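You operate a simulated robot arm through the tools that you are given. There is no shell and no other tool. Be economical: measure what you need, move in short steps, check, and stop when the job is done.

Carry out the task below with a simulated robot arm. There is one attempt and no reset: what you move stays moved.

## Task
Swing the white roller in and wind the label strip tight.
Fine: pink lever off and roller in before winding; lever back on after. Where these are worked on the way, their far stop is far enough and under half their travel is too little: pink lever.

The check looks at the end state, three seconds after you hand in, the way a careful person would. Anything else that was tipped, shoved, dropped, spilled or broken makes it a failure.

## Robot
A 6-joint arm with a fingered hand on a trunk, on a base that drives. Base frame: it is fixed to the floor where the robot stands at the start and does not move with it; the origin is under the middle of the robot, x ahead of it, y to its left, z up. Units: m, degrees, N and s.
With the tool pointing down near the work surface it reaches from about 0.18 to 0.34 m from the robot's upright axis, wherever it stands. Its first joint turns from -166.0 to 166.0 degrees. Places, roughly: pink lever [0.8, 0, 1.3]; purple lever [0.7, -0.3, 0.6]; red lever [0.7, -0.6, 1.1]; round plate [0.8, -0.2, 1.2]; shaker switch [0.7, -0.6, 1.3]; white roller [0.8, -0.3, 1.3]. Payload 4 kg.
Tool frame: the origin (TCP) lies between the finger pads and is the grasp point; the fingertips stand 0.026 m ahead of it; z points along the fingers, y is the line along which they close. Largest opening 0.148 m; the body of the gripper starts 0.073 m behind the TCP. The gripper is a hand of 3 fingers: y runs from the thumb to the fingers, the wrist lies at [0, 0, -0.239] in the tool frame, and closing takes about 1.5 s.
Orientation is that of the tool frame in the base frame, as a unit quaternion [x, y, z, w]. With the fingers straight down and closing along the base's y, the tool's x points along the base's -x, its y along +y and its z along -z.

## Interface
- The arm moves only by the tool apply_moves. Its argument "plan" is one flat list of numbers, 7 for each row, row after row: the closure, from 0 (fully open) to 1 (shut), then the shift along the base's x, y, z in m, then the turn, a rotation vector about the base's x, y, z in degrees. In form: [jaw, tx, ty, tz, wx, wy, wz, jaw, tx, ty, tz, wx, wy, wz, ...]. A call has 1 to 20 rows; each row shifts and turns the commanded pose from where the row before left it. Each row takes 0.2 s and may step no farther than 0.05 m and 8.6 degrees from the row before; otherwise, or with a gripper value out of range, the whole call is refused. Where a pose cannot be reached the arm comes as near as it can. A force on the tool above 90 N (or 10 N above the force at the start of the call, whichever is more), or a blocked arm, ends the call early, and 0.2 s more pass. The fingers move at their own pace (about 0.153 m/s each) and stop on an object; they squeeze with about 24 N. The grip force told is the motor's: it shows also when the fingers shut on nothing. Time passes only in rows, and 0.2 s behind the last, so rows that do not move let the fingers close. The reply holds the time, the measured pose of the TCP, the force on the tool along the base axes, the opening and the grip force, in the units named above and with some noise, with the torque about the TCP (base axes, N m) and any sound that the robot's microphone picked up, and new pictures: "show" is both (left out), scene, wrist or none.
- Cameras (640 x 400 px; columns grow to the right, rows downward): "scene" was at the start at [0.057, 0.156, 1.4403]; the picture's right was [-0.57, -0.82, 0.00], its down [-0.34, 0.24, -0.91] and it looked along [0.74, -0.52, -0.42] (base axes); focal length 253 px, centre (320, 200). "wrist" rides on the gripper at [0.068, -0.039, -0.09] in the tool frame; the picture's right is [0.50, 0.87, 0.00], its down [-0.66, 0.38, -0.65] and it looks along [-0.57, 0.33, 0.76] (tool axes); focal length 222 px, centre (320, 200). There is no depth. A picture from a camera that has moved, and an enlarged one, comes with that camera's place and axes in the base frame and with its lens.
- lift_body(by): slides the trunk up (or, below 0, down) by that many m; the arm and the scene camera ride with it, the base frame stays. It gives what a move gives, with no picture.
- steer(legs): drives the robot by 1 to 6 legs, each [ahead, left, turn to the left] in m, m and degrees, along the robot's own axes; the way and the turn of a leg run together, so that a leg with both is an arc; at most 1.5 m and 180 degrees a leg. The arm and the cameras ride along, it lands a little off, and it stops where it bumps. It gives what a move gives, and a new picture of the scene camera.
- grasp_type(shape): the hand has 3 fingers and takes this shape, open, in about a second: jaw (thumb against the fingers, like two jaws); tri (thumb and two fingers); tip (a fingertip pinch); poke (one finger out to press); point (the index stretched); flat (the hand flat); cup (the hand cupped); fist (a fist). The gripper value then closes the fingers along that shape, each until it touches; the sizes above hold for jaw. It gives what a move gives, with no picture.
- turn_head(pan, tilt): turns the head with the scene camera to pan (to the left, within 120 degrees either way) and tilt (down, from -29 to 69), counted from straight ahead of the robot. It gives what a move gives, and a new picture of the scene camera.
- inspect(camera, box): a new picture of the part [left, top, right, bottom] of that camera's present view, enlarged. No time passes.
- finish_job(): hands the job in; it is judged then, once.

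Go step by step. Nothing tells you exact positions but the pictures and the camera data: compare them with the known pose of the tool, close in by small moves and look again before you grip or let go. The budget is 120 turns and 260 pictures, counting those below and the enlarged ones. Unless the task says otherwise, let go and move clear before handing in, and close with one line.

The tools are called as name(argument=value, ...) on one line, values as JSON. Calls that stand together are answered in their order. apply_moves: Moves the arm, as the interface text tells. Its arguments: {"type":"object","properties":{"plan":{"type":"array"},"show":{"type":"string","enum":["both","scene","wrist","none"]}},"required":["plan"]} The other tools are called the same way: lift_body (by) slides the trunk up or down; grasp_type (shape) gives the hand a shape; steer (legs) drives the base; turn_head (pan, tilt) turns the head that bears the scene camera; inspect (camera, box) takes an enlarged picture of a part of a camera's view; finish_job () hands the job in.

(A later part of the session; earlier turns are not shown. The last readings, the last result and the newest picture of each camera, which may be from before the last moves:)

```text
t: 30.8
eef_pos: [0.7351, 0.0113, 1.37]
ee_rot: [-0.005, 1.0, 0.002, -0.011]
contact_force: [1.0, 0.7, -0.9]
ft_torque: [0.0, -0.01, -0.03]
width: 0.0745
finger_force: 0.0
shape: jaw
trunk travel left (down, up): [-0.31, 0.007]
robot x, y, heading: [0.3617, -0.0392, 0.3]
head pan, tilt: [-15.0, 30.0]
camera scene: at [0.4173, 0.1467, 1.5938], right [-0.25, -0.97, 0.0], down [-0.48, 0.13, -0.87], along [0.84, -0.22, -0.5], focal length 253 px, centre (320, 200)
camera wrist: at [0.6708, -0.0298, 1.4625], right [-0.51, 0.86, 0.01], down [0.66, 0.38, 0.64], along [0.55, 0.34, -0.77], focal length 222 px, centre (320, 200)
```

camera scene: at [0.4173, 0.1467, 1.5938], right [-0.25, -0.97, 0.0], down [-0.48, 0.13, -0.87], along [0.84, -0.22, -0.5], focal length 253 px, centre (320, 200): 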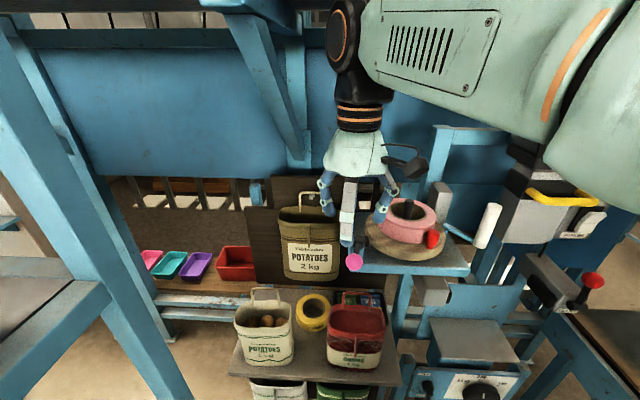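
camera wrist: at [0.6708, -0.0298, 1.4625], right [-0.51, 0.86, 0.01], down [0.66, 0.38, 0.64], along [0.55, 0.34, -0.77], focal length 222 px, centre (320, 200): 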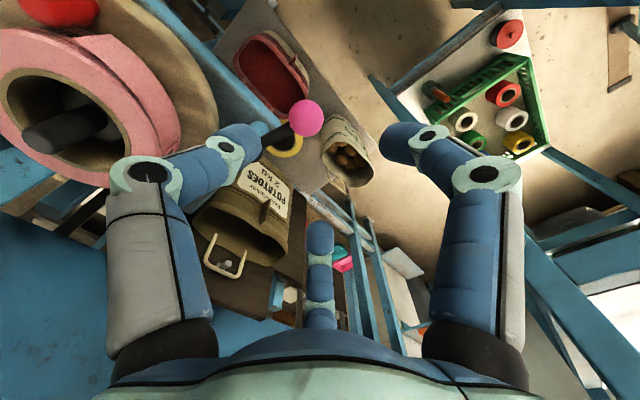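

The knob hasn't moved and is at (0.738, -0.001). I'll center over it, descend and close on it.

apply_moves(plan=[0.5, 0.003, -0.012, -0.03, 0, 0, 0, 0.5, 0, 0, -0.035, 0, 0, 0, 0.5, 0, 0, -0.035, 0, 0, 0, 0.5, 0, 0, 0, 0, 0, 0], show="none")

apply_moves(plan=[1, 0, 0, 0, 0, 0, 0, 1, 0, 0, 0, 0, 0, 0, 1, 0, 0, 0, 0, 0, 0, 1, 0, 0, 0, 0, 0, 0])

inspect(camera="scene", box=[310, 180, 470, 300])

```text
t: 31.8
eef_pos: [0.7372, -0.0022, 1.2679]
ee_rot: [-0.005, 1.0, 0.002, -0.011]
contact_force: [0.0, 0.0, -0.4]
ft_torque: [-0.02, 0.06, 0.01]
width: 0.0744
finger_force: 0.0
shape: jaw
trunk travel left (down, up): [-0.31, 0.007]
robot x, y, heading: [0.3633, -0.04, 0.4]
head pan, tilt: [-15.0, 30.0]
```

```text
t: 32.8
eef_pos: [0.7377, -0.0022, 1.268]
ee_rot: [-0.005, 1.0, 0.001, -0.011]
contact_force: [-2.0, 0.5, -14.6]
ft_torque: [-0.05, -0.01, 0.02]
width: 0.0195
finger_force: 24.5
shape: jaw
trunk travel left (down, up): [-0.31, 0.007]
robot x, y, heading: [0.3621, -0.0435, 0.2]
head pan, tilt: [-15.0, 30.0]
camera scene: at [0.4178, 0.1466, 1.5937], right [-0.25, -0.97, 0.0], down [-0.48, 0.13, -0.87], along [0.84, -0.22, -0.5], focal length 253 px, centre (320, 200)
camera wrist: at [0.674, -0.0418, 1.3609], right [-0.51, 0.86, 0.01], down [0.67, 0.38, 0.64], along [0.55, 0.34, -0.77], focal length 222 px, centre (320, 200)
```

scene: 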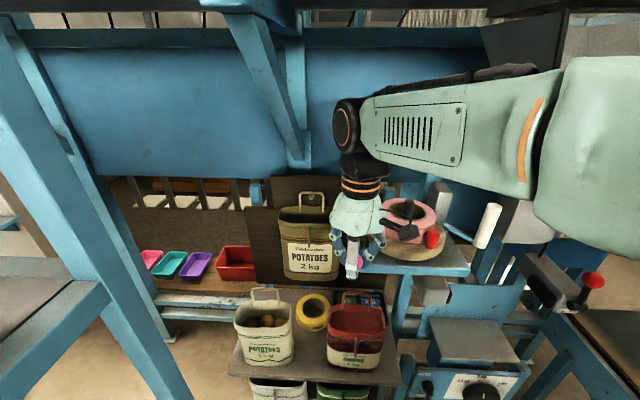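
wrist: 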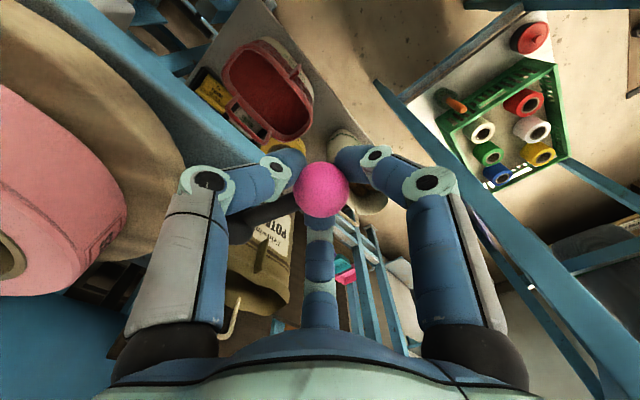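

```text
3.33 times, centred on (390, 240) of scene
camera zoom: at [0.4178, 0.1466, 1.5937], right [-0.25, -0.97, 0.0], down [-0.48, 0.13, -0.87], along [0.84, -0.22, -0.5], focal length 844 px, centre (87, 67)
```

zoom: 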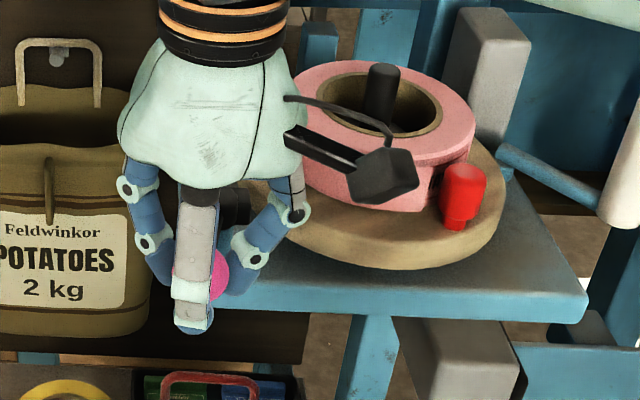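

The ball is caged by three fingers. I'll try pulling it counter-clockwise, toward -x-y.

apply_moves(plan=[1, -0.006, -0.007, 0.002, 0, 0, 0, 1, -0.006, -0.007, 0, 0, 0, 0, 1, 0, 0, 0, 0, 0, 0], show="wrist")

```text
t: 33.6
eef_pos: [0.7314, -0.0149, 1.2704]
ee_rot: [-0.005, 1.0, 0.001, -0.012]
contact_force: [19.6, -0.7, -31.2]
ft_torque: [-0.03, -0.41, 0.27]
width: 0.018
finger_force: 23.5
shape: jaw
trunk travel left (down, up): [-0.31, 0.007]
robot x, y, heading: [0.361, -0.0392, 0.5]
head pan, tilt: [-15.0, 30.0]
camera wrist: at [0.6671, -0.0557, 1.3622], right [-0.51, 0.86, 0.01], down [0.67, 0.38, 0.64], along [0.54, 0.34, -0.77], focal length 222 px, centre (320, 200)
```

wrist: 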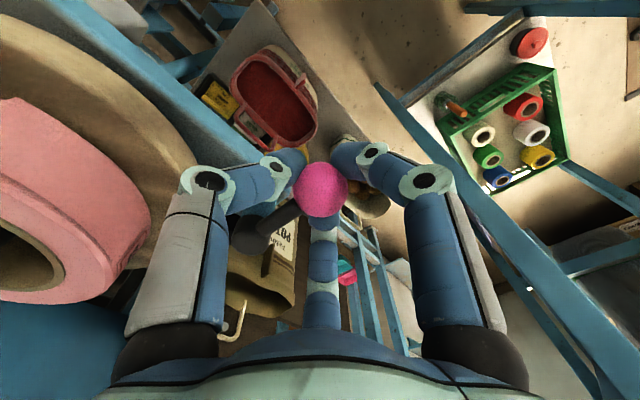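

It moved in -y, with resistance in x, so the arc's tangent is mostly -y. I'll raise the grip slightly and continue in -y with a little +x.

apply_moves(plan=[1, 0.003, -0.008, 0.005, 0, 0, 0, 1, 0.001, -0.009, 0, 0, 0, 0, 1, 0, 0, 0, 0, 0, 0], show="wrist")

```text
t: 34.4
eef_pos: [0.7319, -0.032, 1.2739]
ee_rot: [-0.006, 1.0, 0.002, -0.015]
contact_force: [-3.6, 4.1, -65.7]
ft_torque: [-0.11, -0.17, 0.23]
width: 0.014
finger_force: 24.0
shape: jaw
trunk travel left (down, up): [-0.31, 0.007]
robot x, y, heading: [0.3659, -0.0372, 0.3]
head pan, tilt: [-15.0, 30.0]
camera wrist: at [0.6677, -0.0717, 1.3664], right [-0.51, 0.86, 0.02], down [0.67, 0.38, 0.63], along [0.54, 0.34, -0.77], focal length 222 px, centre (320, 200)
```

wrist: 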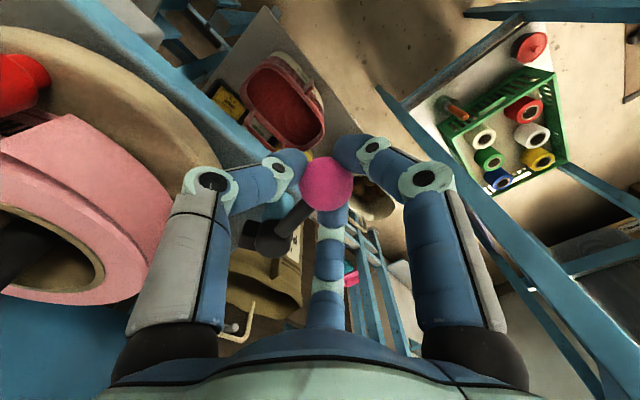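

The lever is swinging and the pad is leaving the plate. I'll lower a little to relieve the vertical force and follow the arc around the hub at (0.788, -0.039).

apply_moves(plan=[1, 0, -0.006, -0.008, 0, 0, 0, 1, 0, -0.01, 0, 0, 0, 0, 1, 0.002, -0.01, 0, 0, 0, 0, 1, 0, 0, 0, 0, 0, 0], show="wrist")

```text
t: 35.4
eef_pos: [0.7348, -0.0581, 1.2688]
ee_rot: [-0.004, 1.0, 0.001, -0.009]
contact_force: [8.1, 6.7, -12.0]
ft_torque: [0.05, -0.14, 0.23]
width: 0.016
finger_force: 24.3
shape: jaw
trunk travel left (down, up): [-0.31, 0.007]
robot x, y, heading: [0.3651, -0.0389, -0.0]
head pan, tilt: [-15.0, 30.0]
camera wrist: at [0.6701, -0.0976, 1.361], right [-0.51, 0.86, 0.01], down [0.66, 0.38, 0.64], along [0.55, 0.34, -0.77], focal length 222 px, centre (320, 200)
```

wrist: 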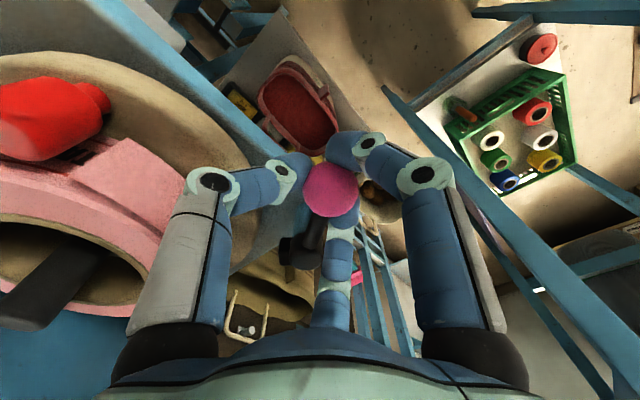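

The lever is at about 195° and still moving freely. I'll continue along the arc until it stops.

apply_moves(plan=[1, 0.003, -0.008, 0, 0, 0, 0, 1, 0.004, -0.007, 0, 0, 0, 0, 1, 0, 0, 0, 0, 0, 0], show="wrist")

inspect(camera="scene", box=[310, 180, 470, 300])

```text
t: 36.2
eef_pos: [0.737, -0.0678, 1.2677]
ee_rot: [-0.007, 1.0, 0.0, -0.012]
contact_force: [-14.1, 27.7, -24.2]
ft_torque: [0.24, 0.11, -0.06]
width: 0.0146
finger_force: 24.3
shape: jaw
trunk travel left (down, up): [-0.31, 0.007]
robot x, y, heading: [0.3619, -0.0371, 0.4]
head pan, tilt: [-15.0, 30.0]
camera wrist: at [0.6726, -0.1077, 1.3608], right [-0.51, 0.86, 0.01], down [0.67, 0.38, 0.64], along [0.54, 0.33, -0.77], focal length 222 px, centre (320, 200)
```

wrist: 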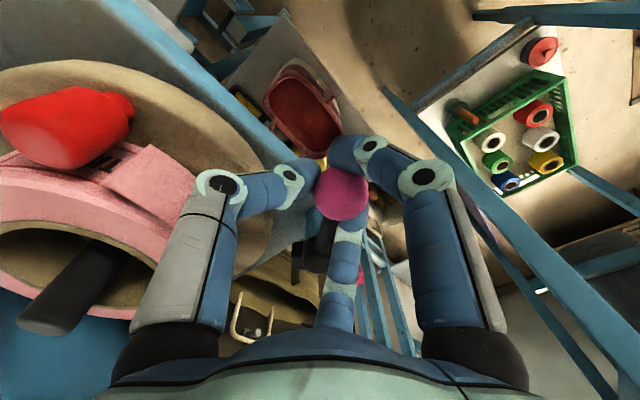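

```text
3.33 times, centred on (390, 240) of scene
camera zoom: at [0.4154, 0.1528, 1.593], right [-0.25, -0.97, 0.0], down [-0.48, 0.12, -0.87], along [0.84, -0.22, -0.5], focal length 844 px, centre (87, 67)
```

zoom: 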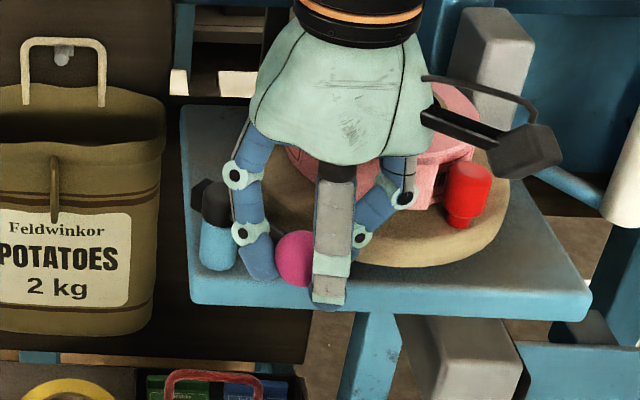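

The ball stays at about (0.731, -0.057) against about 30 N, so that should be the far stop, roughly 55–60° of travel. I'll let go, rise and check.

apply_moves(plan=[0.5, -0.001, 0.006, 0, 0, 0, 0, 0.5, 0, 0, 0, 0, 0, 0, 0.5, 0, 0, 0, 0, 0, 0, 0.5, 0, 0, 0.04, 0, 0, 0, 0.5, -0.01, 0, 0.045, 0, 0, 0, 0.5, -0.02, 0.03, 0, 0, 0, 0, 0.5, 0, 0, 0, 0, 0, 0], show="wrist")

inspect(camera="scene", box=[310, 180, 470, 300])

```text
t: 37.8
eef_pos: [0.7086, -0.0373, 1.3538]
ee_rot: [-0.004, 1.0, 0.002, -0.011]
contact_force: [-0.4, 0.2, -1.1]
ft_torque: [0.02, 0.05, 0.02]
width: 0.074
finger_force: 0.0
shape: jaw
trunk travel left (down, up): [-0.31, 0.007]
robot x, y, heading: [0.3613, -0.0395, 0.2]
head pan, tilt: [-15.0, 30.0]
camera wrist: at [0.6433, -0.0774, 1.4454], right [-0.51, 0.86, 0.01], down [0.66, 0.38, 0.64], along [0.55, 0.34, -0.77], focal length 222 px, centre (320, 200)
```

wrist: 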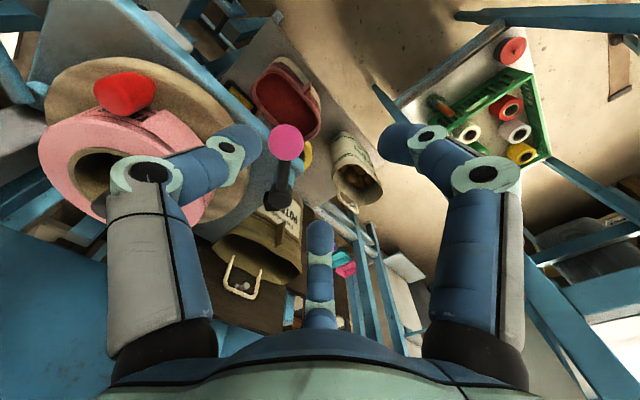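

```text
3.33 times, centred on (390, 240) of scene
camera zoom: at [0.4178, 0.1461, 1.5939], right [-0.25, -0.97, 0.0], down [-0.48, 0.13, -0.87], along [0.84, -0.22, -0.5], focal length 844 px, centre (87, 67)
```

zoom: 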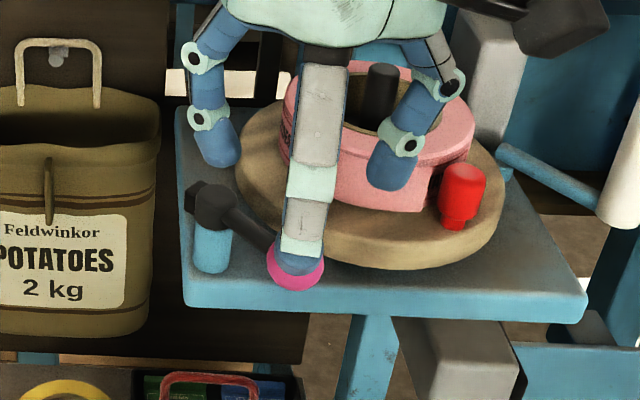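

The brake is off and stays at (0.733, -0.057). Next is the roller, which looks close to the scale box, so I'll check the clearance.

inspect(camera="scene", box=[420, 170, 580, 300])

apply_moves(plan=[0.5, -0.04, -0.02, 0.02, 0, 0, 0, 0.5, -0.02, -0.04, 0, 0, 0, 0, 0.5, 0, -0.045, 0, 0, 0, 0, 0.5, 0, -0.045, 0, 0, 0, 0, 0.5, 0, -0.04, 0, 0, 0, 0, 0.5, 0, 0, 0, 0, 0, 0], show="wrist")

inspect(camera="scene", box=[400, 150, 600, 300])

```text
3.08 times, centred on (500, 235) of scene
camera zoom: at [0.4178, 0.1461, 1.5939], right [-0.25, -0.97, 0.0], down [-0.48, 0.13, -0.87], along [0.84, -0.22, -0.5], focal length 779 px, centre (-234, 92)
```

zoom: 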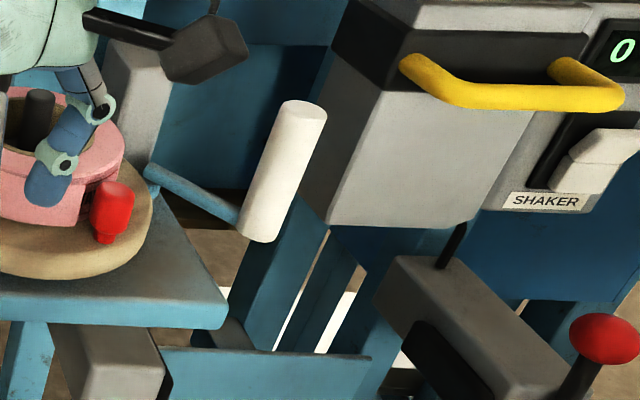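

```text
t: 39.2
eef_pos: [0.6487, -0.2274, 1.374]
ee_rot: [-0.005, 1.0, 0.002, -0.01]
contact_force: [-0.8, 0.5, 0.5]
ft_torque: [-0.04, -0.02, -0.03]
width: 0.0739
finger_force: 0.0
shape: jaw
trunk travel left (down, up): [-0.31, 0.007]
robot x, y, heading: [0.3601, -0.0431, 0.2]
head pan, tilt: [-15.0, 30.0]
camera wrist: at [0.5835, -0.2673, 1.4657], right [-0.51, 0.86, 0.01], down [0.66, 0.38, 0.64], along [0.55, 0.34, -0.77], focal length 222 px, centre (320, 200)
```

wrist: 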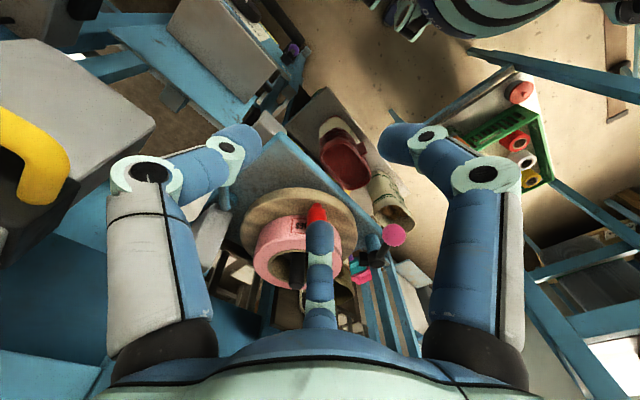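

```text
2.67 times, centred on (500, 225) of scene
camera zoom: at [0.4167, 0.1473, 1.5938], right [-0.25, -0.97, 0.0], down [-0.48, 0.13, -0.87], along [0.84, -0.22, -0.5], focal length 675 px, centre (-160, 133)
```

zoom: 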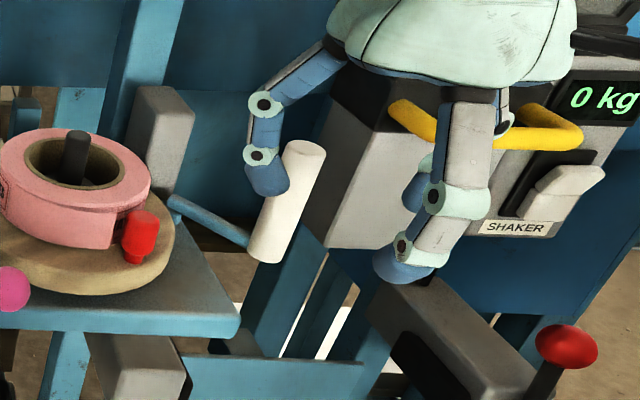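

The box corner is about 6 cm from the roller, so a finger fits. I'll turn the hand 90° so the open thumb reaches forward (+x) and can push the roller's -y side, with the palm staying in front of the machine.

apply_moves(plan=[0.2, -0.04, 0, 0, 0, 0, 0, 0.2, -0.015, 0, 0, 0, 0, 8.2, 0.2, 0, 0, 0, 0, 0, 8.2, 0.2, 0, 0, 0, 0, 0, 8.2, 0.2, 0, 0, 0, 0, 0, 8.2, 0.2, 0, 0, 0, 0, 0, 8.2, 0.2, 0, 0, 0, 0, 0, 8.2, 0.2, 0, 0, 0, 0, 0, 8.2, 0.2, 0, 0, 0, 0, 0, 8.2, 0.2, 0, 0, 0, 0, 0, 8.2, 0.2, 0, 0, 0, 0, 0, 8.2, 0.2, 0, 0, 0, 0, 0, 8, 0.2, 0, 0, 0, 0, 0, 0])

```text
t: 42.0
eef_pos: [0.6503, -0.008, 1.3632]
ee_rot: [0.71, -0.704, 0.008, 0.011]
contact_force: [-0.2, -0.3, -0.3]
ft_torque: [-0.01, -0.01, 0.02]
width: 0.1182
finger_force: 0.0
shape: jaw
out of reach, approached as far as the arm can: row 7, 8, 9, 10, 11, 12
trunk travel left (down, up): [-0.31, 0.007]
robot x, y, heading: [0.3603, -0.0369, 0.4]
head pan, tilt: [-15.0, 30.0]
camera scene: at [0.4172, 0.1463, 1.5939], right [-0.25, -0.97, 0.0], down [-0.48, 0.13, -0.87], along [0.84, -0.22, -0.5], focal length 253 px, centre (320, 200)
camera wrist: at [0.6904, -0.073, 1.4562], right [-0.86, -0.51, 0.01], down [-0.38, 0.67, 0.64], along [-0.33, 0.55, -0.77], focal length 222 px, centre (320, 200)
```

scene: 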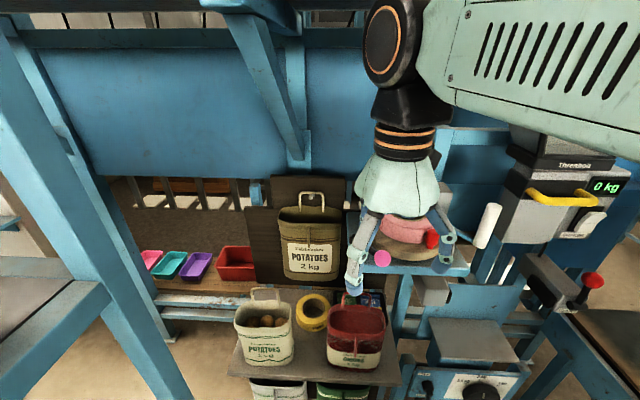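
wrist: 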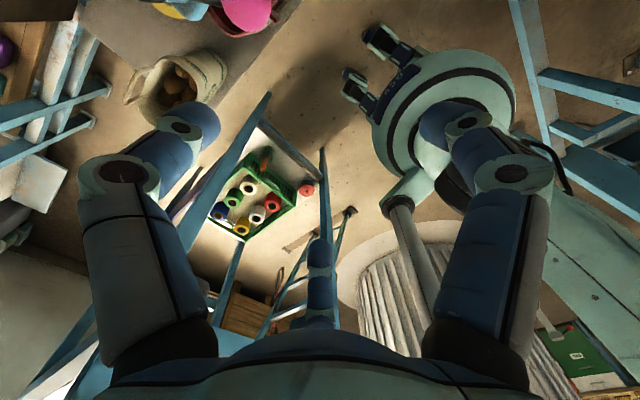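

The wrist limit dragged the hand sideways, but nothing was touched. A -30° turn from the original orientation also puts one finger straight ahead, so I'll rotate back by 120° in total.

apply_moves(plan=[0.2, 0, 0, 0, 0, 0, -8, 0.2, 0, 0, 0, 0, 0, -8, 0.2, 0, 0, 0, 0, 0, -8, 0.2, 0, 0, 0, 0, 0, -8, 0.2, 0, 0, 0, 0, 0, -8, 0.2, 0, 0, 0, 0, 0, -8, 0.2, 0, 0, 0, 0, 0, -8, 0.2, 0, 0, 0, 0, 0, -8, 0.2, 0, 0, 0, 0, 0, -8, 0.2, 0, 0, 0, 0, 0, -8, 0.2, 0, 0, 0, 0, 0, -8, 0.2, 0, 0, 0, 0, 0, -8, 0.2, 0, 0, 0, 0, 0, -8, 0.2, 0, 0, 0, 0, 0, -8, 0.2, 0, 0, 0, 0, 0, -8, 0.2, 0, 0, 0, 0, 0, 0])

```text
t: 45.4
eef_pos: [0.6498, -0.0077, 1.3632]
ee_rot: [0.255, 0.967, 0.005, -0.009]
contact_force: [-0.3, -0.1, -0.9]
ft_torque: [0.01, -0.02, 0.0]
width: 0.118
finger_force: 0.0
shape: jaw
trunk travel left (down, up): [-0.31, 0.007]
robot x, y, heading: [0.3634, -0.0356, 0.7]
head pan, tilt: [-15.0, 30.0]
camera scene: at [0.4171, 0.1466, 1.5938], right [-0.25, -0.97, 0.0], down [-0.48, 0.13, -0.87], along [0.84, -0.22, -0.5], focal length 253 px, centre (320, 200)
camera wrist: at [0.5742, -0.0096, 1.4559], right [-0.01, 1.0, 0.01], down [0.77, 0.0, 0.64], along [0.64, 0.02, -0.77], focal length 222 px, centre (320, 200)
```

scene: 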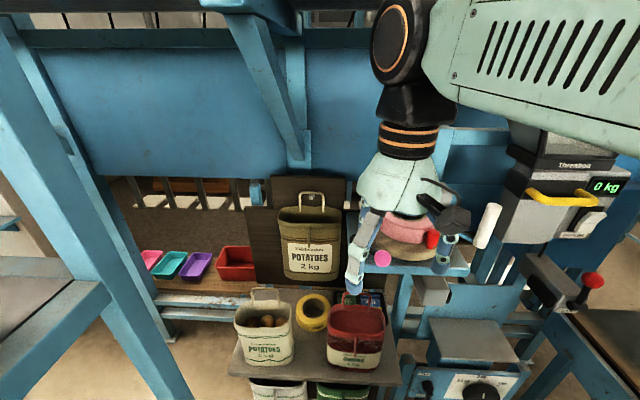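
wrist: 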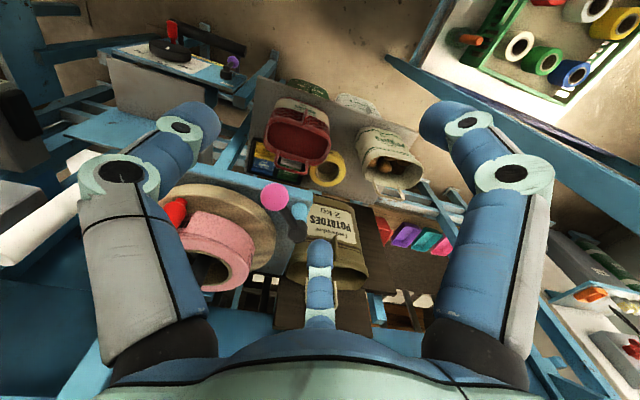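

One finger now points straight ahead (+x). I'll move back, sweep to y≈-0.338, lower, and check before sliding that finger in beside the roller.

apply_moves(plan=[0, -0.04, -0.02, 0, 0, 0, 0, 0, -0.015, -0.045, 0, 0, 0, 0, 0, 0, -0.049, 0, 0, 0, 0, 0, 0, -0.049, 0, 0, 0, 0, 0, 0, -0.049, 0, 0, 0, 0, 0, 0, -0.049, 0, 0, 0, 0, 0, 0, -0.049, 0, 0, 0, 0, 0, 0, -0.02, -0.04, 0, 0, 0, 0, 0, 0, 0, 0, 0, 0])

turn_head(pan=-35, tilt=30)

```text
t: 47.4
eef_pos: [0.5945, -0.3381, 1.3237]
ee_rot: [0.253, 0.967, 0.005, -0.009]
contact_force: [-0.7, 0.5, 0.2]
ft_torque: [0.06, -0.01, -0.01]
width: 0.148
finger_force: 0.0
shape: jaw
trunk travel left (down, up): [-0.31, 0.007]
robot x, y, heading: [0.357, -0.0383, 0.2]
head pan, tilt: [-15.0, 30.0]
camera scene: at [0.4171, 0.1468, 1.5938], right [-0.25, -0.97, 0.0], down [-0.48, 0.13, -0.87], along [0.84, -0.22, -0.5], focal length 253 px, centre (320, 200)
camera wrist: at [0.5185, -0.3402, 1.4163], right [-0.01, 1.0, 0.01], down [0.77, 0.0, 0.64], along [0.64, 0.02, -0.77], focal length 222 px, centre (320, 200)
```

scene: 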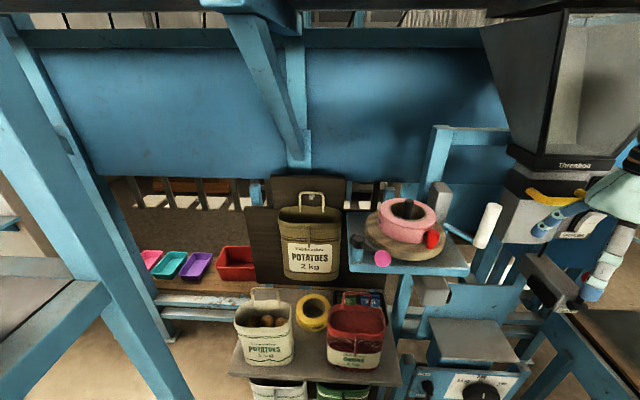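
wrist: 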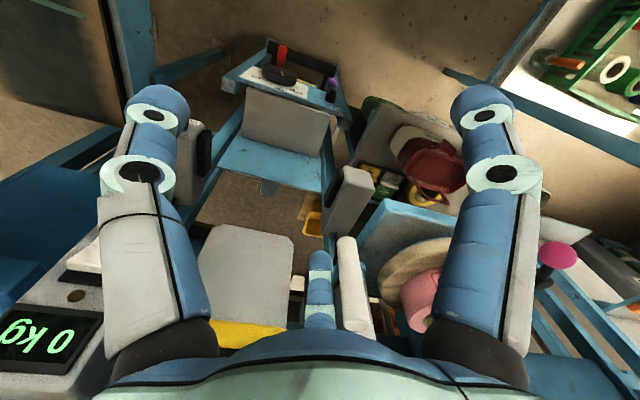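

```text
t: 48.2
eef_pos: [0.5952, -0.3383, 1.325]
ee_rot: [0.255, 0.967, 0.004, -0.01]
contact_force: [-0.3, -0.7, -0.1]
ft_torque: [0.01, 0.01, 0.02]
width: 0.1477
finger_force: 0.0
shape: jaw
trunk travel left (down, up): [-0.31, 0.007]
robot x, y, heading: [0.3614, -0.0371, 0.1]
head pan, tilt: [-35.0, 30.0]
camera scene: at [0.404, 0.1182, 1.5938], right [-0.57, -0.82, 0.0], down [-0.41, 0.28, -0.87], along [0.71, -0.49, -0.5], focal length 253 px, centre (320, 200)
```

scene: 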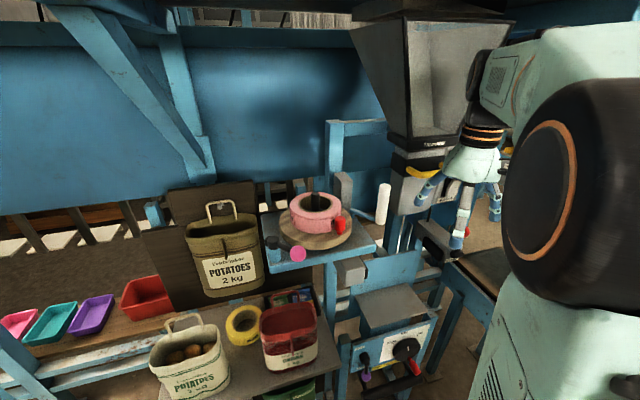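

The wrist view shows the front finger just left of the roller, with clear space toward the box. I'll slide forward.

apply_moves(plan=[0, 0.025, 0, -0.004, 0, 0, 0, 0, 0.025, 0, -0.004, 0, 0, 0, 0, 0.025, 0, 0, 0, 0, 0, 0, 0, 0, 0, 0, 0, 0])

inspect(camera="scene", box=[320, 120, 520, 260])

```text
t: 49.2
eef_pos: [0.6698, -0.3377, 1.3158]
ee_rot: [0.253, 0.967, 0.004, -0.009]
contact_force: [-0.3, -0.5, 0.5]
ft_torque: [0.0, 0.02, -0.01]
width: 0.1483
finger_force: 0.0
shape: jaw
trunk travel left (down, up): [-0.31, 0.007]
robot x, y, heading: [0.3585, -0.0391, 0.3]
head pan, tilt: [-35.0, 30.0]
camera scene: at [0.4035, 0.1183, 1.5938], right [-0.57, -0.82, 0.0], down [-0.41, 0.28, -0.87], along [0.71, -0.49, -0.5], focal length 253 px, centre (320, 200)
camera wrist: at [0.5942, -0.3398, 1.4077], right [-0.01, 1.0, 0.01], down [0.77, 0.0, 0.64], along [0.64, 0.02, -0.77], focal length 222 px, centre (320, 200)
```

scene: 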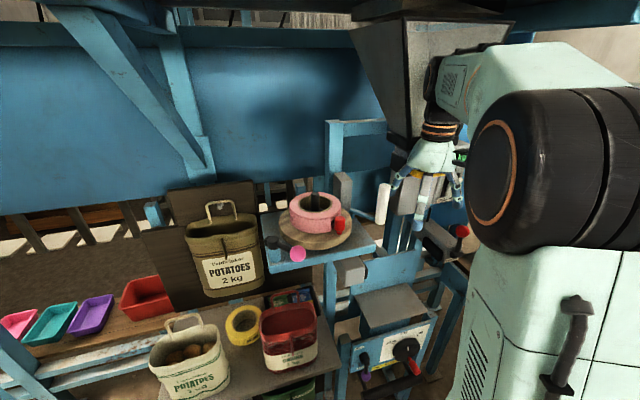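
wrist: 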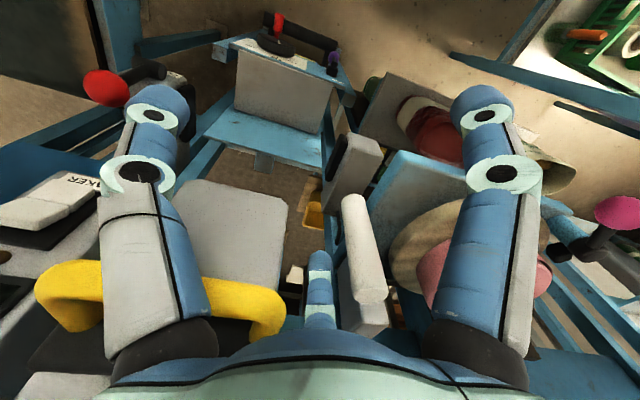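

```text
2.86 times, centred on (420, 190) of scene
camera zoom: at [0.4035, 0.1183, 1.5938], right [-0.57, -0.82, 0.0], down [-0.41, 0.28, -0.87], along [0.71, -0.49, -0.5], focal length 723 px, centre (34, 229)
```

zoom: 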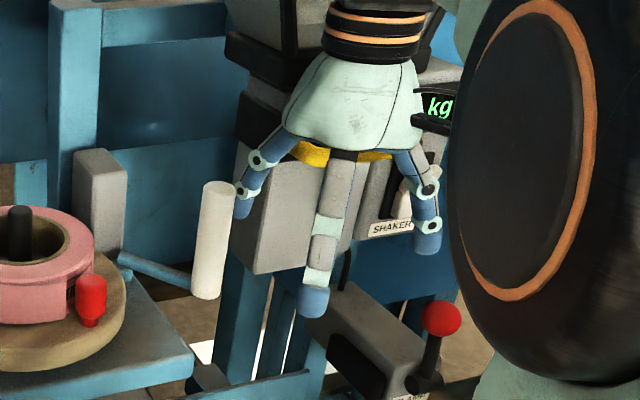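

The front finger is right beside the upper roller. I'll push in +y in small steps.

apply_moves(plan=[0, 0.003, 0.01, 0, 0, 0, 0, 0, 0, 0.01, 0, 0, 0, 0, 0, 0, 0.01, 0, 0, 0, 0, 0, 0, 0.01, 0, 0, 0, 0, 0, 0.001, 0.01, 0, 0, 0, 0, 0, 0.001, 0.01, 0, 0, 0, 0, 0, 0, 0, 0, 0, 0, 0])

inspect(camera="scene", box=[280, 140, 480, 280])

```text
t: 50.8
eef_pos: [0.6758, -0.278, 1.3161]
ee_rot: [0.254, 0.967, 0.004, -0.01]
contact_force: [0.0, 0.9, 0.7]
ft_torque: [0.01, -0.02, 0.02]
width: 0.1479
finger_force: 0.1
shape: jaw
trunk travel left (down, up): [-0.31, 0.007]
robot x, y, heading: [0.356, -0.0373, 0.1]
head pan, tilt: [-35.0, 30.0]
camera scene: at [0.404, 0.1179, 1.5939], right [-0.57, -0.82, 0.0], down [-0.41, 0.28, -0.87], along [0.71, -0.49, -0.5], focal length 253 px, centre (320, 200)
camera wrist: at [0.5995, -0.2801, 1.4078], right [-0.01, 1.0, 0.01], down [0.77, 0.0, 0.64], along [0.64, 0.02, -0.77], focal length 222 px, centre (320, 200)
```

scene: 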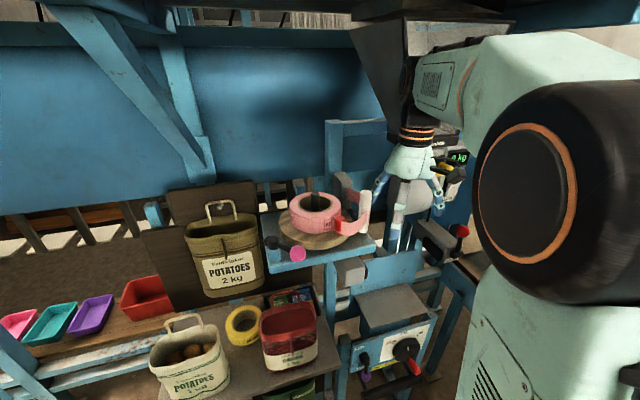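
wrist: 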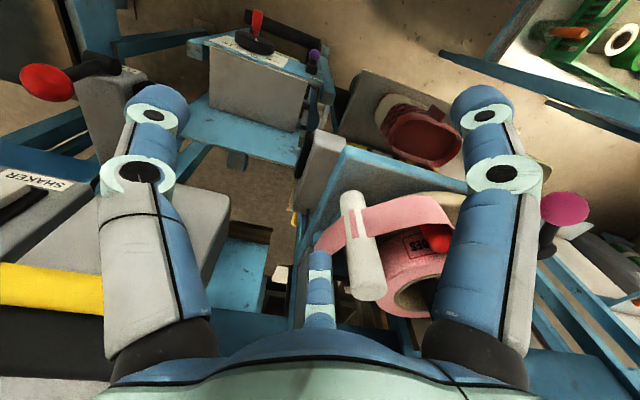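

```text
2.86 times, centred on (380, 210) of scene
camera zoom: at [0.404, 0.1179, 1.5939], right [-0.57, -0.82, 0.0], down [-0.41, 0.28, -0.87], along [0.71, -0.49, -0.5], focal length 723 px, centre (149, 171)
```

zoom: 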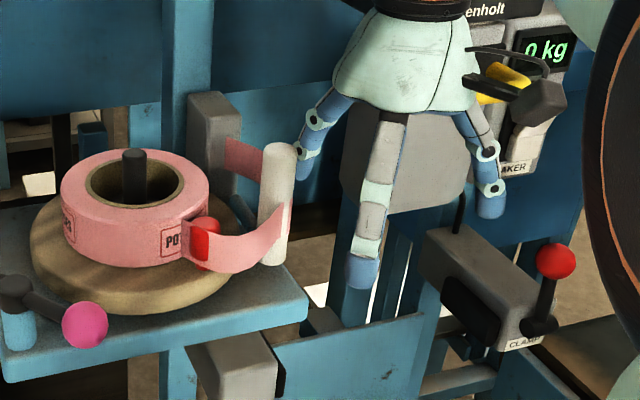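

The roller is swinging in, and the label strip now hangs slack from the reel round the roller. Clockwise winding is confirmed. I'll keep pushing the roller to its stop.

apply_moves(plan=[0, 0.003, 0.01, 0, 0, 0, 0, 0, 0.004, 0.01, 0, 0, 0, 0, 0, 0.004, 0.009, 0, 0, 0, 0, 0, 0, 0, 0, 0, 0, 0])

inspect(camera="scene", box=[280, 140, 480, 280])

```text
t: 51.8
eef_pos: [0.6864, -0.2492, 1.3156]
ee_rot: [0.254, 0.967, 0.004, -0.01]
contact_force: [1.5, -8.5, 2.2]
ft_torque: [0.07, -0.08, -0.64]
width: 0.1477
finger_force: 0.1
shape: jaw
trunk travel left (down, up): [-0.31, 0.007]
robot x, y, heading: [0.3611, -0.0425, 0.3]
head pan, tilt: [-35.0, 30.0]
camera scene: at [0.4044, 0.1165, 1.594], right [-0.57, -0.82, 0.0], down [-0.41, 0.29, -0.87], along [0.71, -0.49, -0.5], focal length 253 px, centre (320, 200)
camera wrist: at [0.6106, -0.2523, 1.4078], right [-0.01, 1.0, 0.01], down [0.77, 0.0, 0.64], along [0.64, 0.02, -0.77], focal length 222 px, centre (320, 200)
```

scene: 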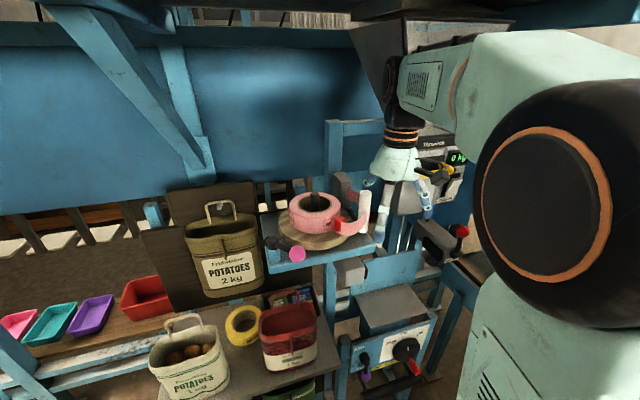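
wrist: 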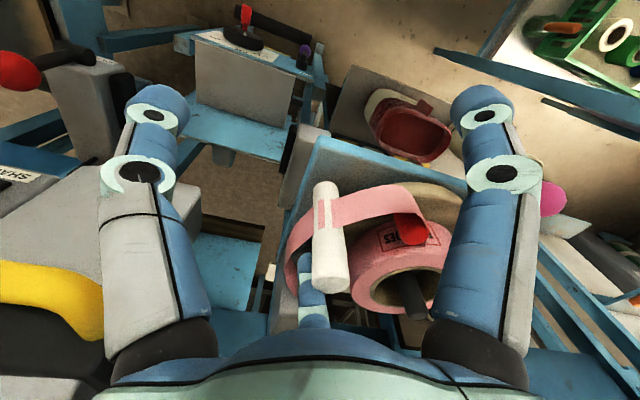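

```text
2.86 times, centred on (380, 210) of scene
camera zoom: at [0.4044, 0.1165, 1.594], right [-0.57, -0.82, 0.0], down [-0.41, 0.29, -0.87], along [0.71, -0.49, -0.5], focal length 723 px, centre (149, 171)
```

zoom: 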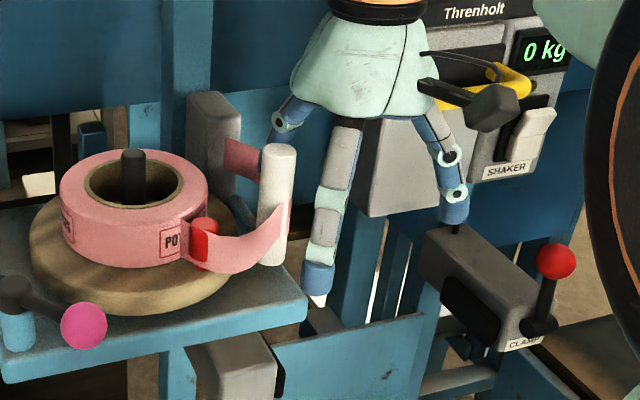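

The roller barely moved on that last push, with about 8.5 N in y. I'll retract the finger the way it came and look at where the roller rests.

apply_moves(plan=[0, -0.004, -0.015, 0, 0, 0, 0, 0, -0.01, -0.015, 0, 0, 0, 0, 0, -0.03, 0, 0, 0, 0, 0, 0, -0.04, 0, 0, 0, 0, 0, 0, 0, 0, 0, 0, 0, 0])

inspect(camera="scene", box=[260, 150, 400, 250])

inspect(camera="wrist", box=[270, 190, 430, 340])

```text
t: 53.0
eef_pos: [0.6033, -0.2788, 1.3144]
ee_rot: [0.253, 0.967, 0.005, -0.01]
contact_force: [0.0, -0.9, -0.2]
ft_torque: [0.01, -0.01, -0.03]
width: 0.1478
finger_force: 0.1
shape: jaw
trunk travel left (down, up): [-0.31, 0.007]
robot x, y, heading: [0.3596, -0.0413, 0.4]
head pan, tilt: [-35.0, 30.0]
camera scene: at [0.4049, 0.1177, 1.5939], right [-0.57, -0.82, 0.0], down [-0.41, 0.28, -0.87], along [0.71, -0.49, -0.5], focal length 253 px, centre (320, 200)
camera wrist: at [0.5271, -0.2812, 1.4073], right [-0.01, 1.0, 0.01], down [0.77, 0.0, 0.64], along [0.64, 0.02, -0.77], focal length 222 px, centre (320, 200)
```

scene: 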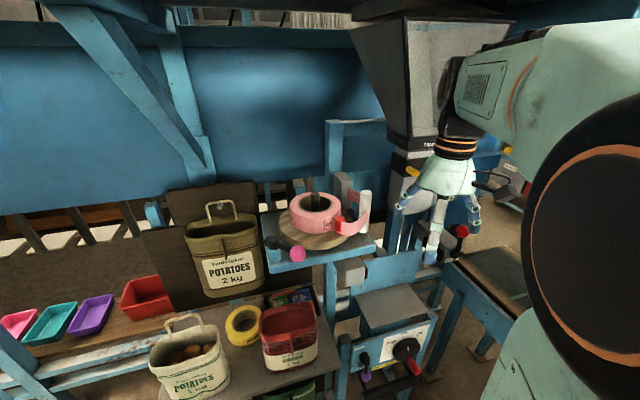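
wrist: 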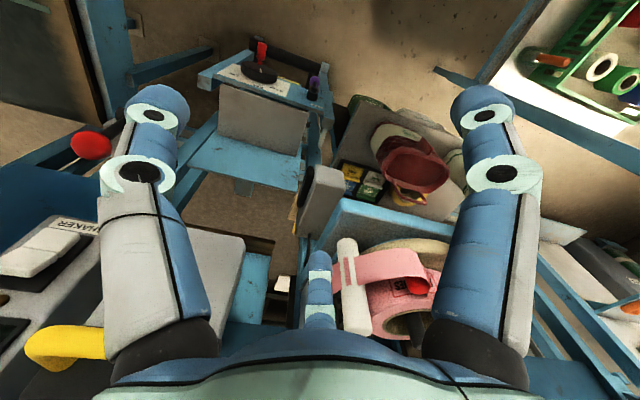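

```text
4.00 times, centred on (330, 200) of scene
camera zoom: at [0.4049, 0.1177, 1.5939], right [-0.57, -0.82, 0.0], down [-0.41, 0.28, -0.87], along [0.71, -0.49, -0.5], focal length 1013 px, centre (280, 200)
```

zoom: 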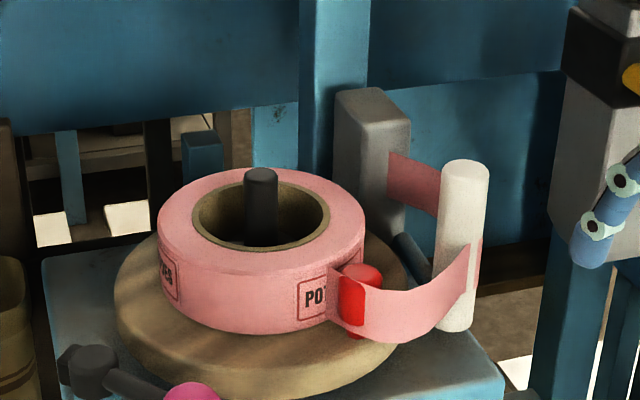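

```text
2.67 times, centred on (350, 265) of wrist
camera zoom: at [0.5271, -0.2812, 1.4073], right [-0.01, 1.0, 0.01], down [0.77, 0.0, 0.64], along [0.64, 0.02, -0.77], focal length 592 px, centre (240, 27)
```

zoom: 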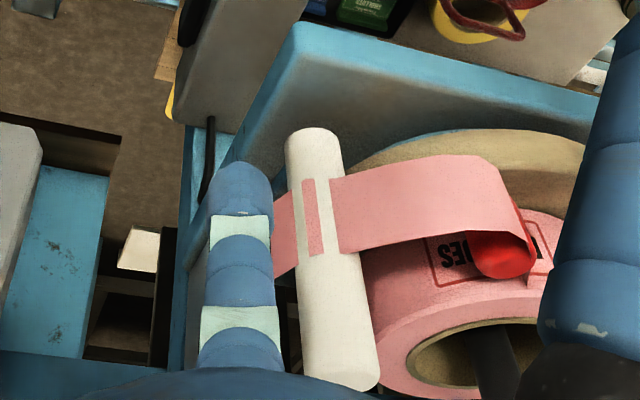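

The roller is in and holds, with the strip looping slack from the reel past the peg to the roller. Next I'll switch to poke and turn the hand so the thumb slants back toward the robot, then crank the red peg clockwise.

grasp_type(shape="poke")

apply_moves(plan=[0, 0, 0, 0.03, 0, 0, -7.5, 0, 0, 0, 0, 0, 0, -7.5, 0, 0, 0.02, 0, 0, 0, -7.5, 0, 0, 0.03, 0, 0, 0, -7.5, 0, 0, 0.03, 0, 0, 0, -7.5, 0, 0, 0, 0, 0, 0, -7.5, 0, 0, 0, 0, 0, 0, -7.5, 0, 0, 0, 0, 0, 0, -7.5, 0, 0, 0, 0, 0, 0, 0])

```text
t: 53.9
eef_pos: [0.6025, -0.2792, 1.3144]
ee_rot: [0.254, 0.967, 0.005, -0.01]
contact_force: [0.0, -0.6, -0.7]
ft_torque: [-0.03, -0.01, 0.02]
width: 0.0
finger_force: 0.0
shape: poke
trunk travel left (down, up): [-0.31, 0.007]
robot x, y, heading: [0.3626, -0.0388, 0.5]
head pan, tilt: [-35.0, 30.0]
```

```text
t: 55.9
eef_pos: [0.6034, -0.1994, 1.343]
ee_rot: [0.703, 0.711, 0.008, -0.011]
contact_force: [-0.3, -0.3, -0.5]
ft_torque: [0.03, 0.01, 0.01]
width: 0.0
finger_force: 0.2
shape: poke
trunk travel left (down, up): [-0.31, 0.007]
robot x, y, heading: [0.3641, -0.0388, 0.4]
head pan, tilt: [-35.0, 30.0]
camera scene: at [0.3971, 0.11, 1.5923], right [-0.66, -0.75, 0.0], down [-0.39, 0.34, -0.86], along [0.64, -0.57, -0.52], focal length 253 px, centre (320, 200)
camera wrist: at [0.5648, -0.135, 1.4358], right [0.86, 0.51, 0.01], down [0.39, -0.67, 0.63], along [0.33, -0.54, -0.77], focal length 222 px, centre (320, 200)
```

scene: 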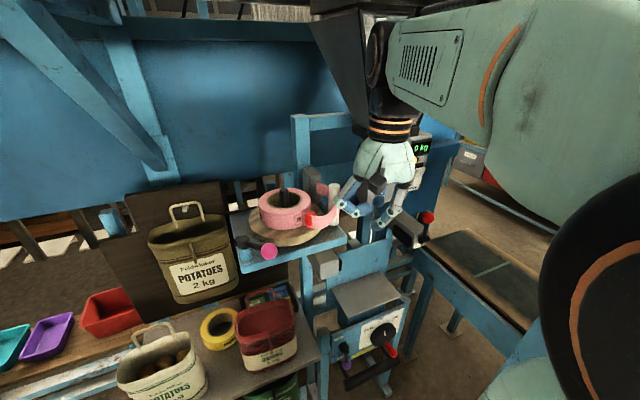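
wrist: 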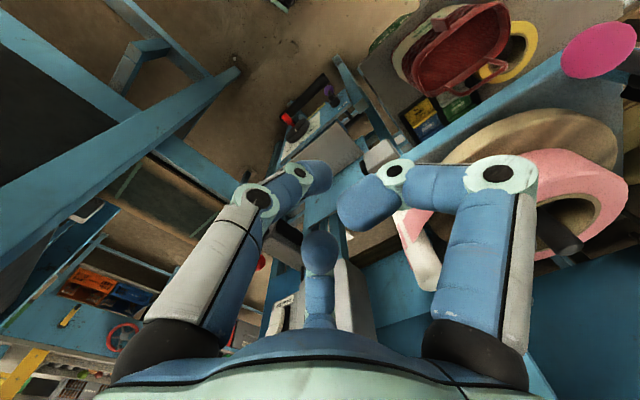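

The head was nudged slightly by the arm, but nothing else changed. I'll rotate back 30° so the curled knuckles clear the roller, then advance toward the gap between the roller and the peg.

apply_moves(plan=[0, 0.02, 0, 0, 0, 0, 7.5, 0, 0.025, 0, 0, 0, 0, 7.5, 0, 0.025, 0, 0, 0, 0, 7.5, 0, 0.02, 0, 0, 0, 0, 7.5, 0, 0, 0, 0, 0, 0, 0], show="wrist")

turn_head(pan=-22, tilt=35)

inspect(camera="scene", box=[280, 130, 480, 255])

```text
t: 57.1
eef_pos: [0.692, -0.1995, 1.3467]
ee_rot: [0.494, 0.869, 0.007, -0.007]
contact_force: [-0.2, 0.0, 0.2]
ft_torque: [0.0, 0.01, 0.0]
width: 0.0
finger_force: 0.1
shape: poke
trunk travel left (down, up): [-0.31, 0.007]
robot x, y, heading: [0.3619, -0.0383, 0.4]
head pan, tilt: [-35.0, 30.0]
camera wrist: at [0.6248, -0.1624, 1.4385], right [0.49, 0.87, 0.01], down [0.66, -0.38, 0.64], along [0.56, -0.31, -0.77], focal length 222 px, centre (320, 200)
```

wrist: 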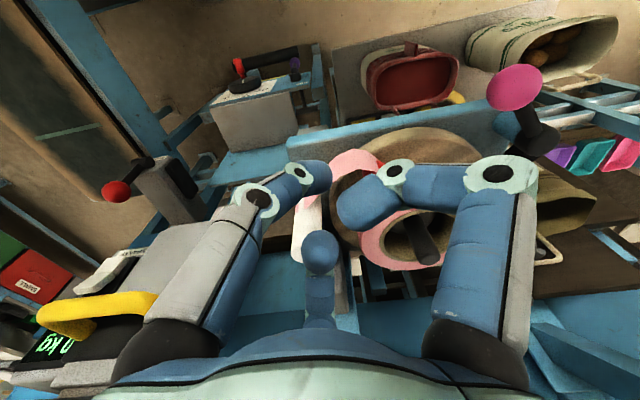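

```text
t: 57.9
eef_pos: [0.6925, -0.1992, 1.3455]
ee_rot: [0.496, 0.868, 0.007, -0.008]
contact_force: [-0.6, 0.5, 0.7]
ft_torque: [0.01, 0.0, -0.01]
width: 0.0001
finger_force: 0.1
shape: poke
trunk travel left (down, up): [-0.31, 0.007]
robot x, y, heading: [0.3614, -0.0376, 0.6]
head pan, tilt: [-22.0, 35.0]
camera scene: at [0.4115, 0.1369, 1.5861], right [-0.37, -0.93, 0.0], down [-0.53, 0.21, -0.82], along [0.76, -0.3, -0.57], focal length 253 px, centre (320, 200)
```

scene: 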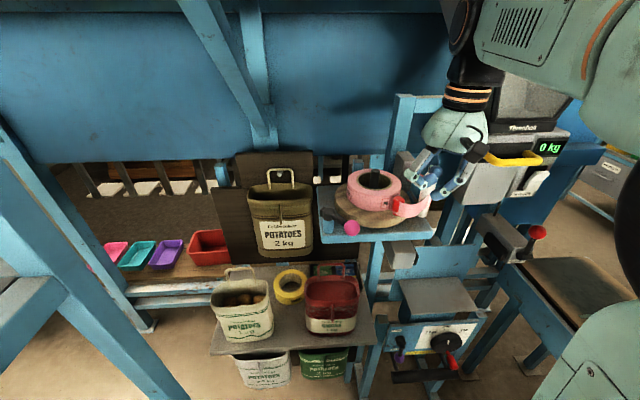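

```text
3.20 times, centred on (380, 192) of scene
camera zoom: at [0.4115, 0.1369, 1.5861], right [-0.37, -0.93, 0.0], down [-0.53, 0.21, -0.82], along [0.76, -0.3, -0.57], focal length 810 px, centre (128, 224)
```

zoom: 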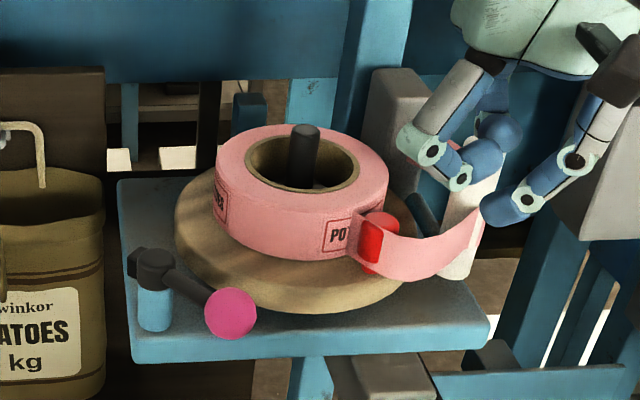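

The fingertip projects where expected. I'll lower and slide it into the gap behind the peg at about (0.745, -0.197), tip at z≈1.276.

apply_moves(plan=[0, 0, 0.001, -0.03, 0, 0, 0, 0, 0.012, 0, -0.013, 0, 0, 0, 0, 0.02, 0, 0, 0, 0, 0, 0, 0.018, 0, 0, 0, 0, 0, 0, 0, 0, 0, 0, 0, 0], show="wrist")

inspect(camera="scene", box=[280, 130, 480, 255])

```text
t: 59.0
eef_pos: [0.7414, -0.198, 1.3018]
ee_rot: [0.495, 0.869, 0.007, -0.008]
contact_force: [-0.1, -0.4, -0.6]
ft_torque: [0.0, 0.0, 0.01]
width: 0.0002
finger_force: 0.2
shape: poke
trunk travel left (down, up): [-0.31, 0.007]
robot x, y, heading: [0.3661, -0.0373, 0.4]
head pan, tilt: [-22.0, 35.0]
camera wrist: at [0.6749, -0.1616, 1.3948], right [0.49, 0.87, 0.01], down [0.66, -0.38, 0.64], along [0.56, -0.31, -0.77], focal length 222 px, centre (320, 200)
```

wrist: 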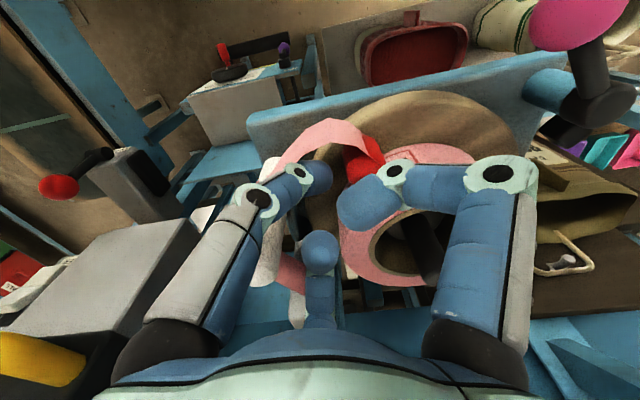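

```text
3.20 times, centred on (380, 192) of scene
camera zoom: at [0.411, 0.1371, 1.586], right [-0.37, -0.93, 0.0], down [-0.53, 0.21, -0.82], along [0.76, -0.3, -0.57], focal length 810 px, centre (128, 224)
```

zoom: 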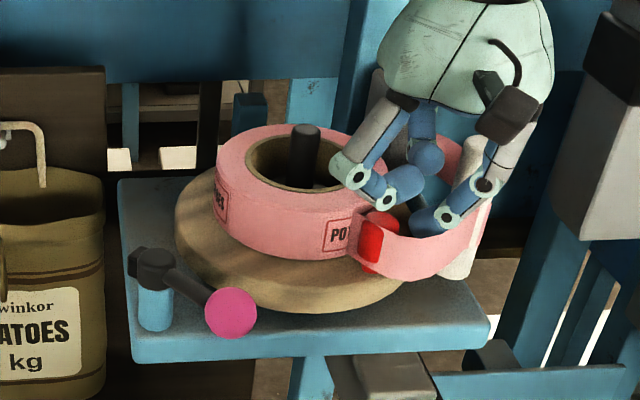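

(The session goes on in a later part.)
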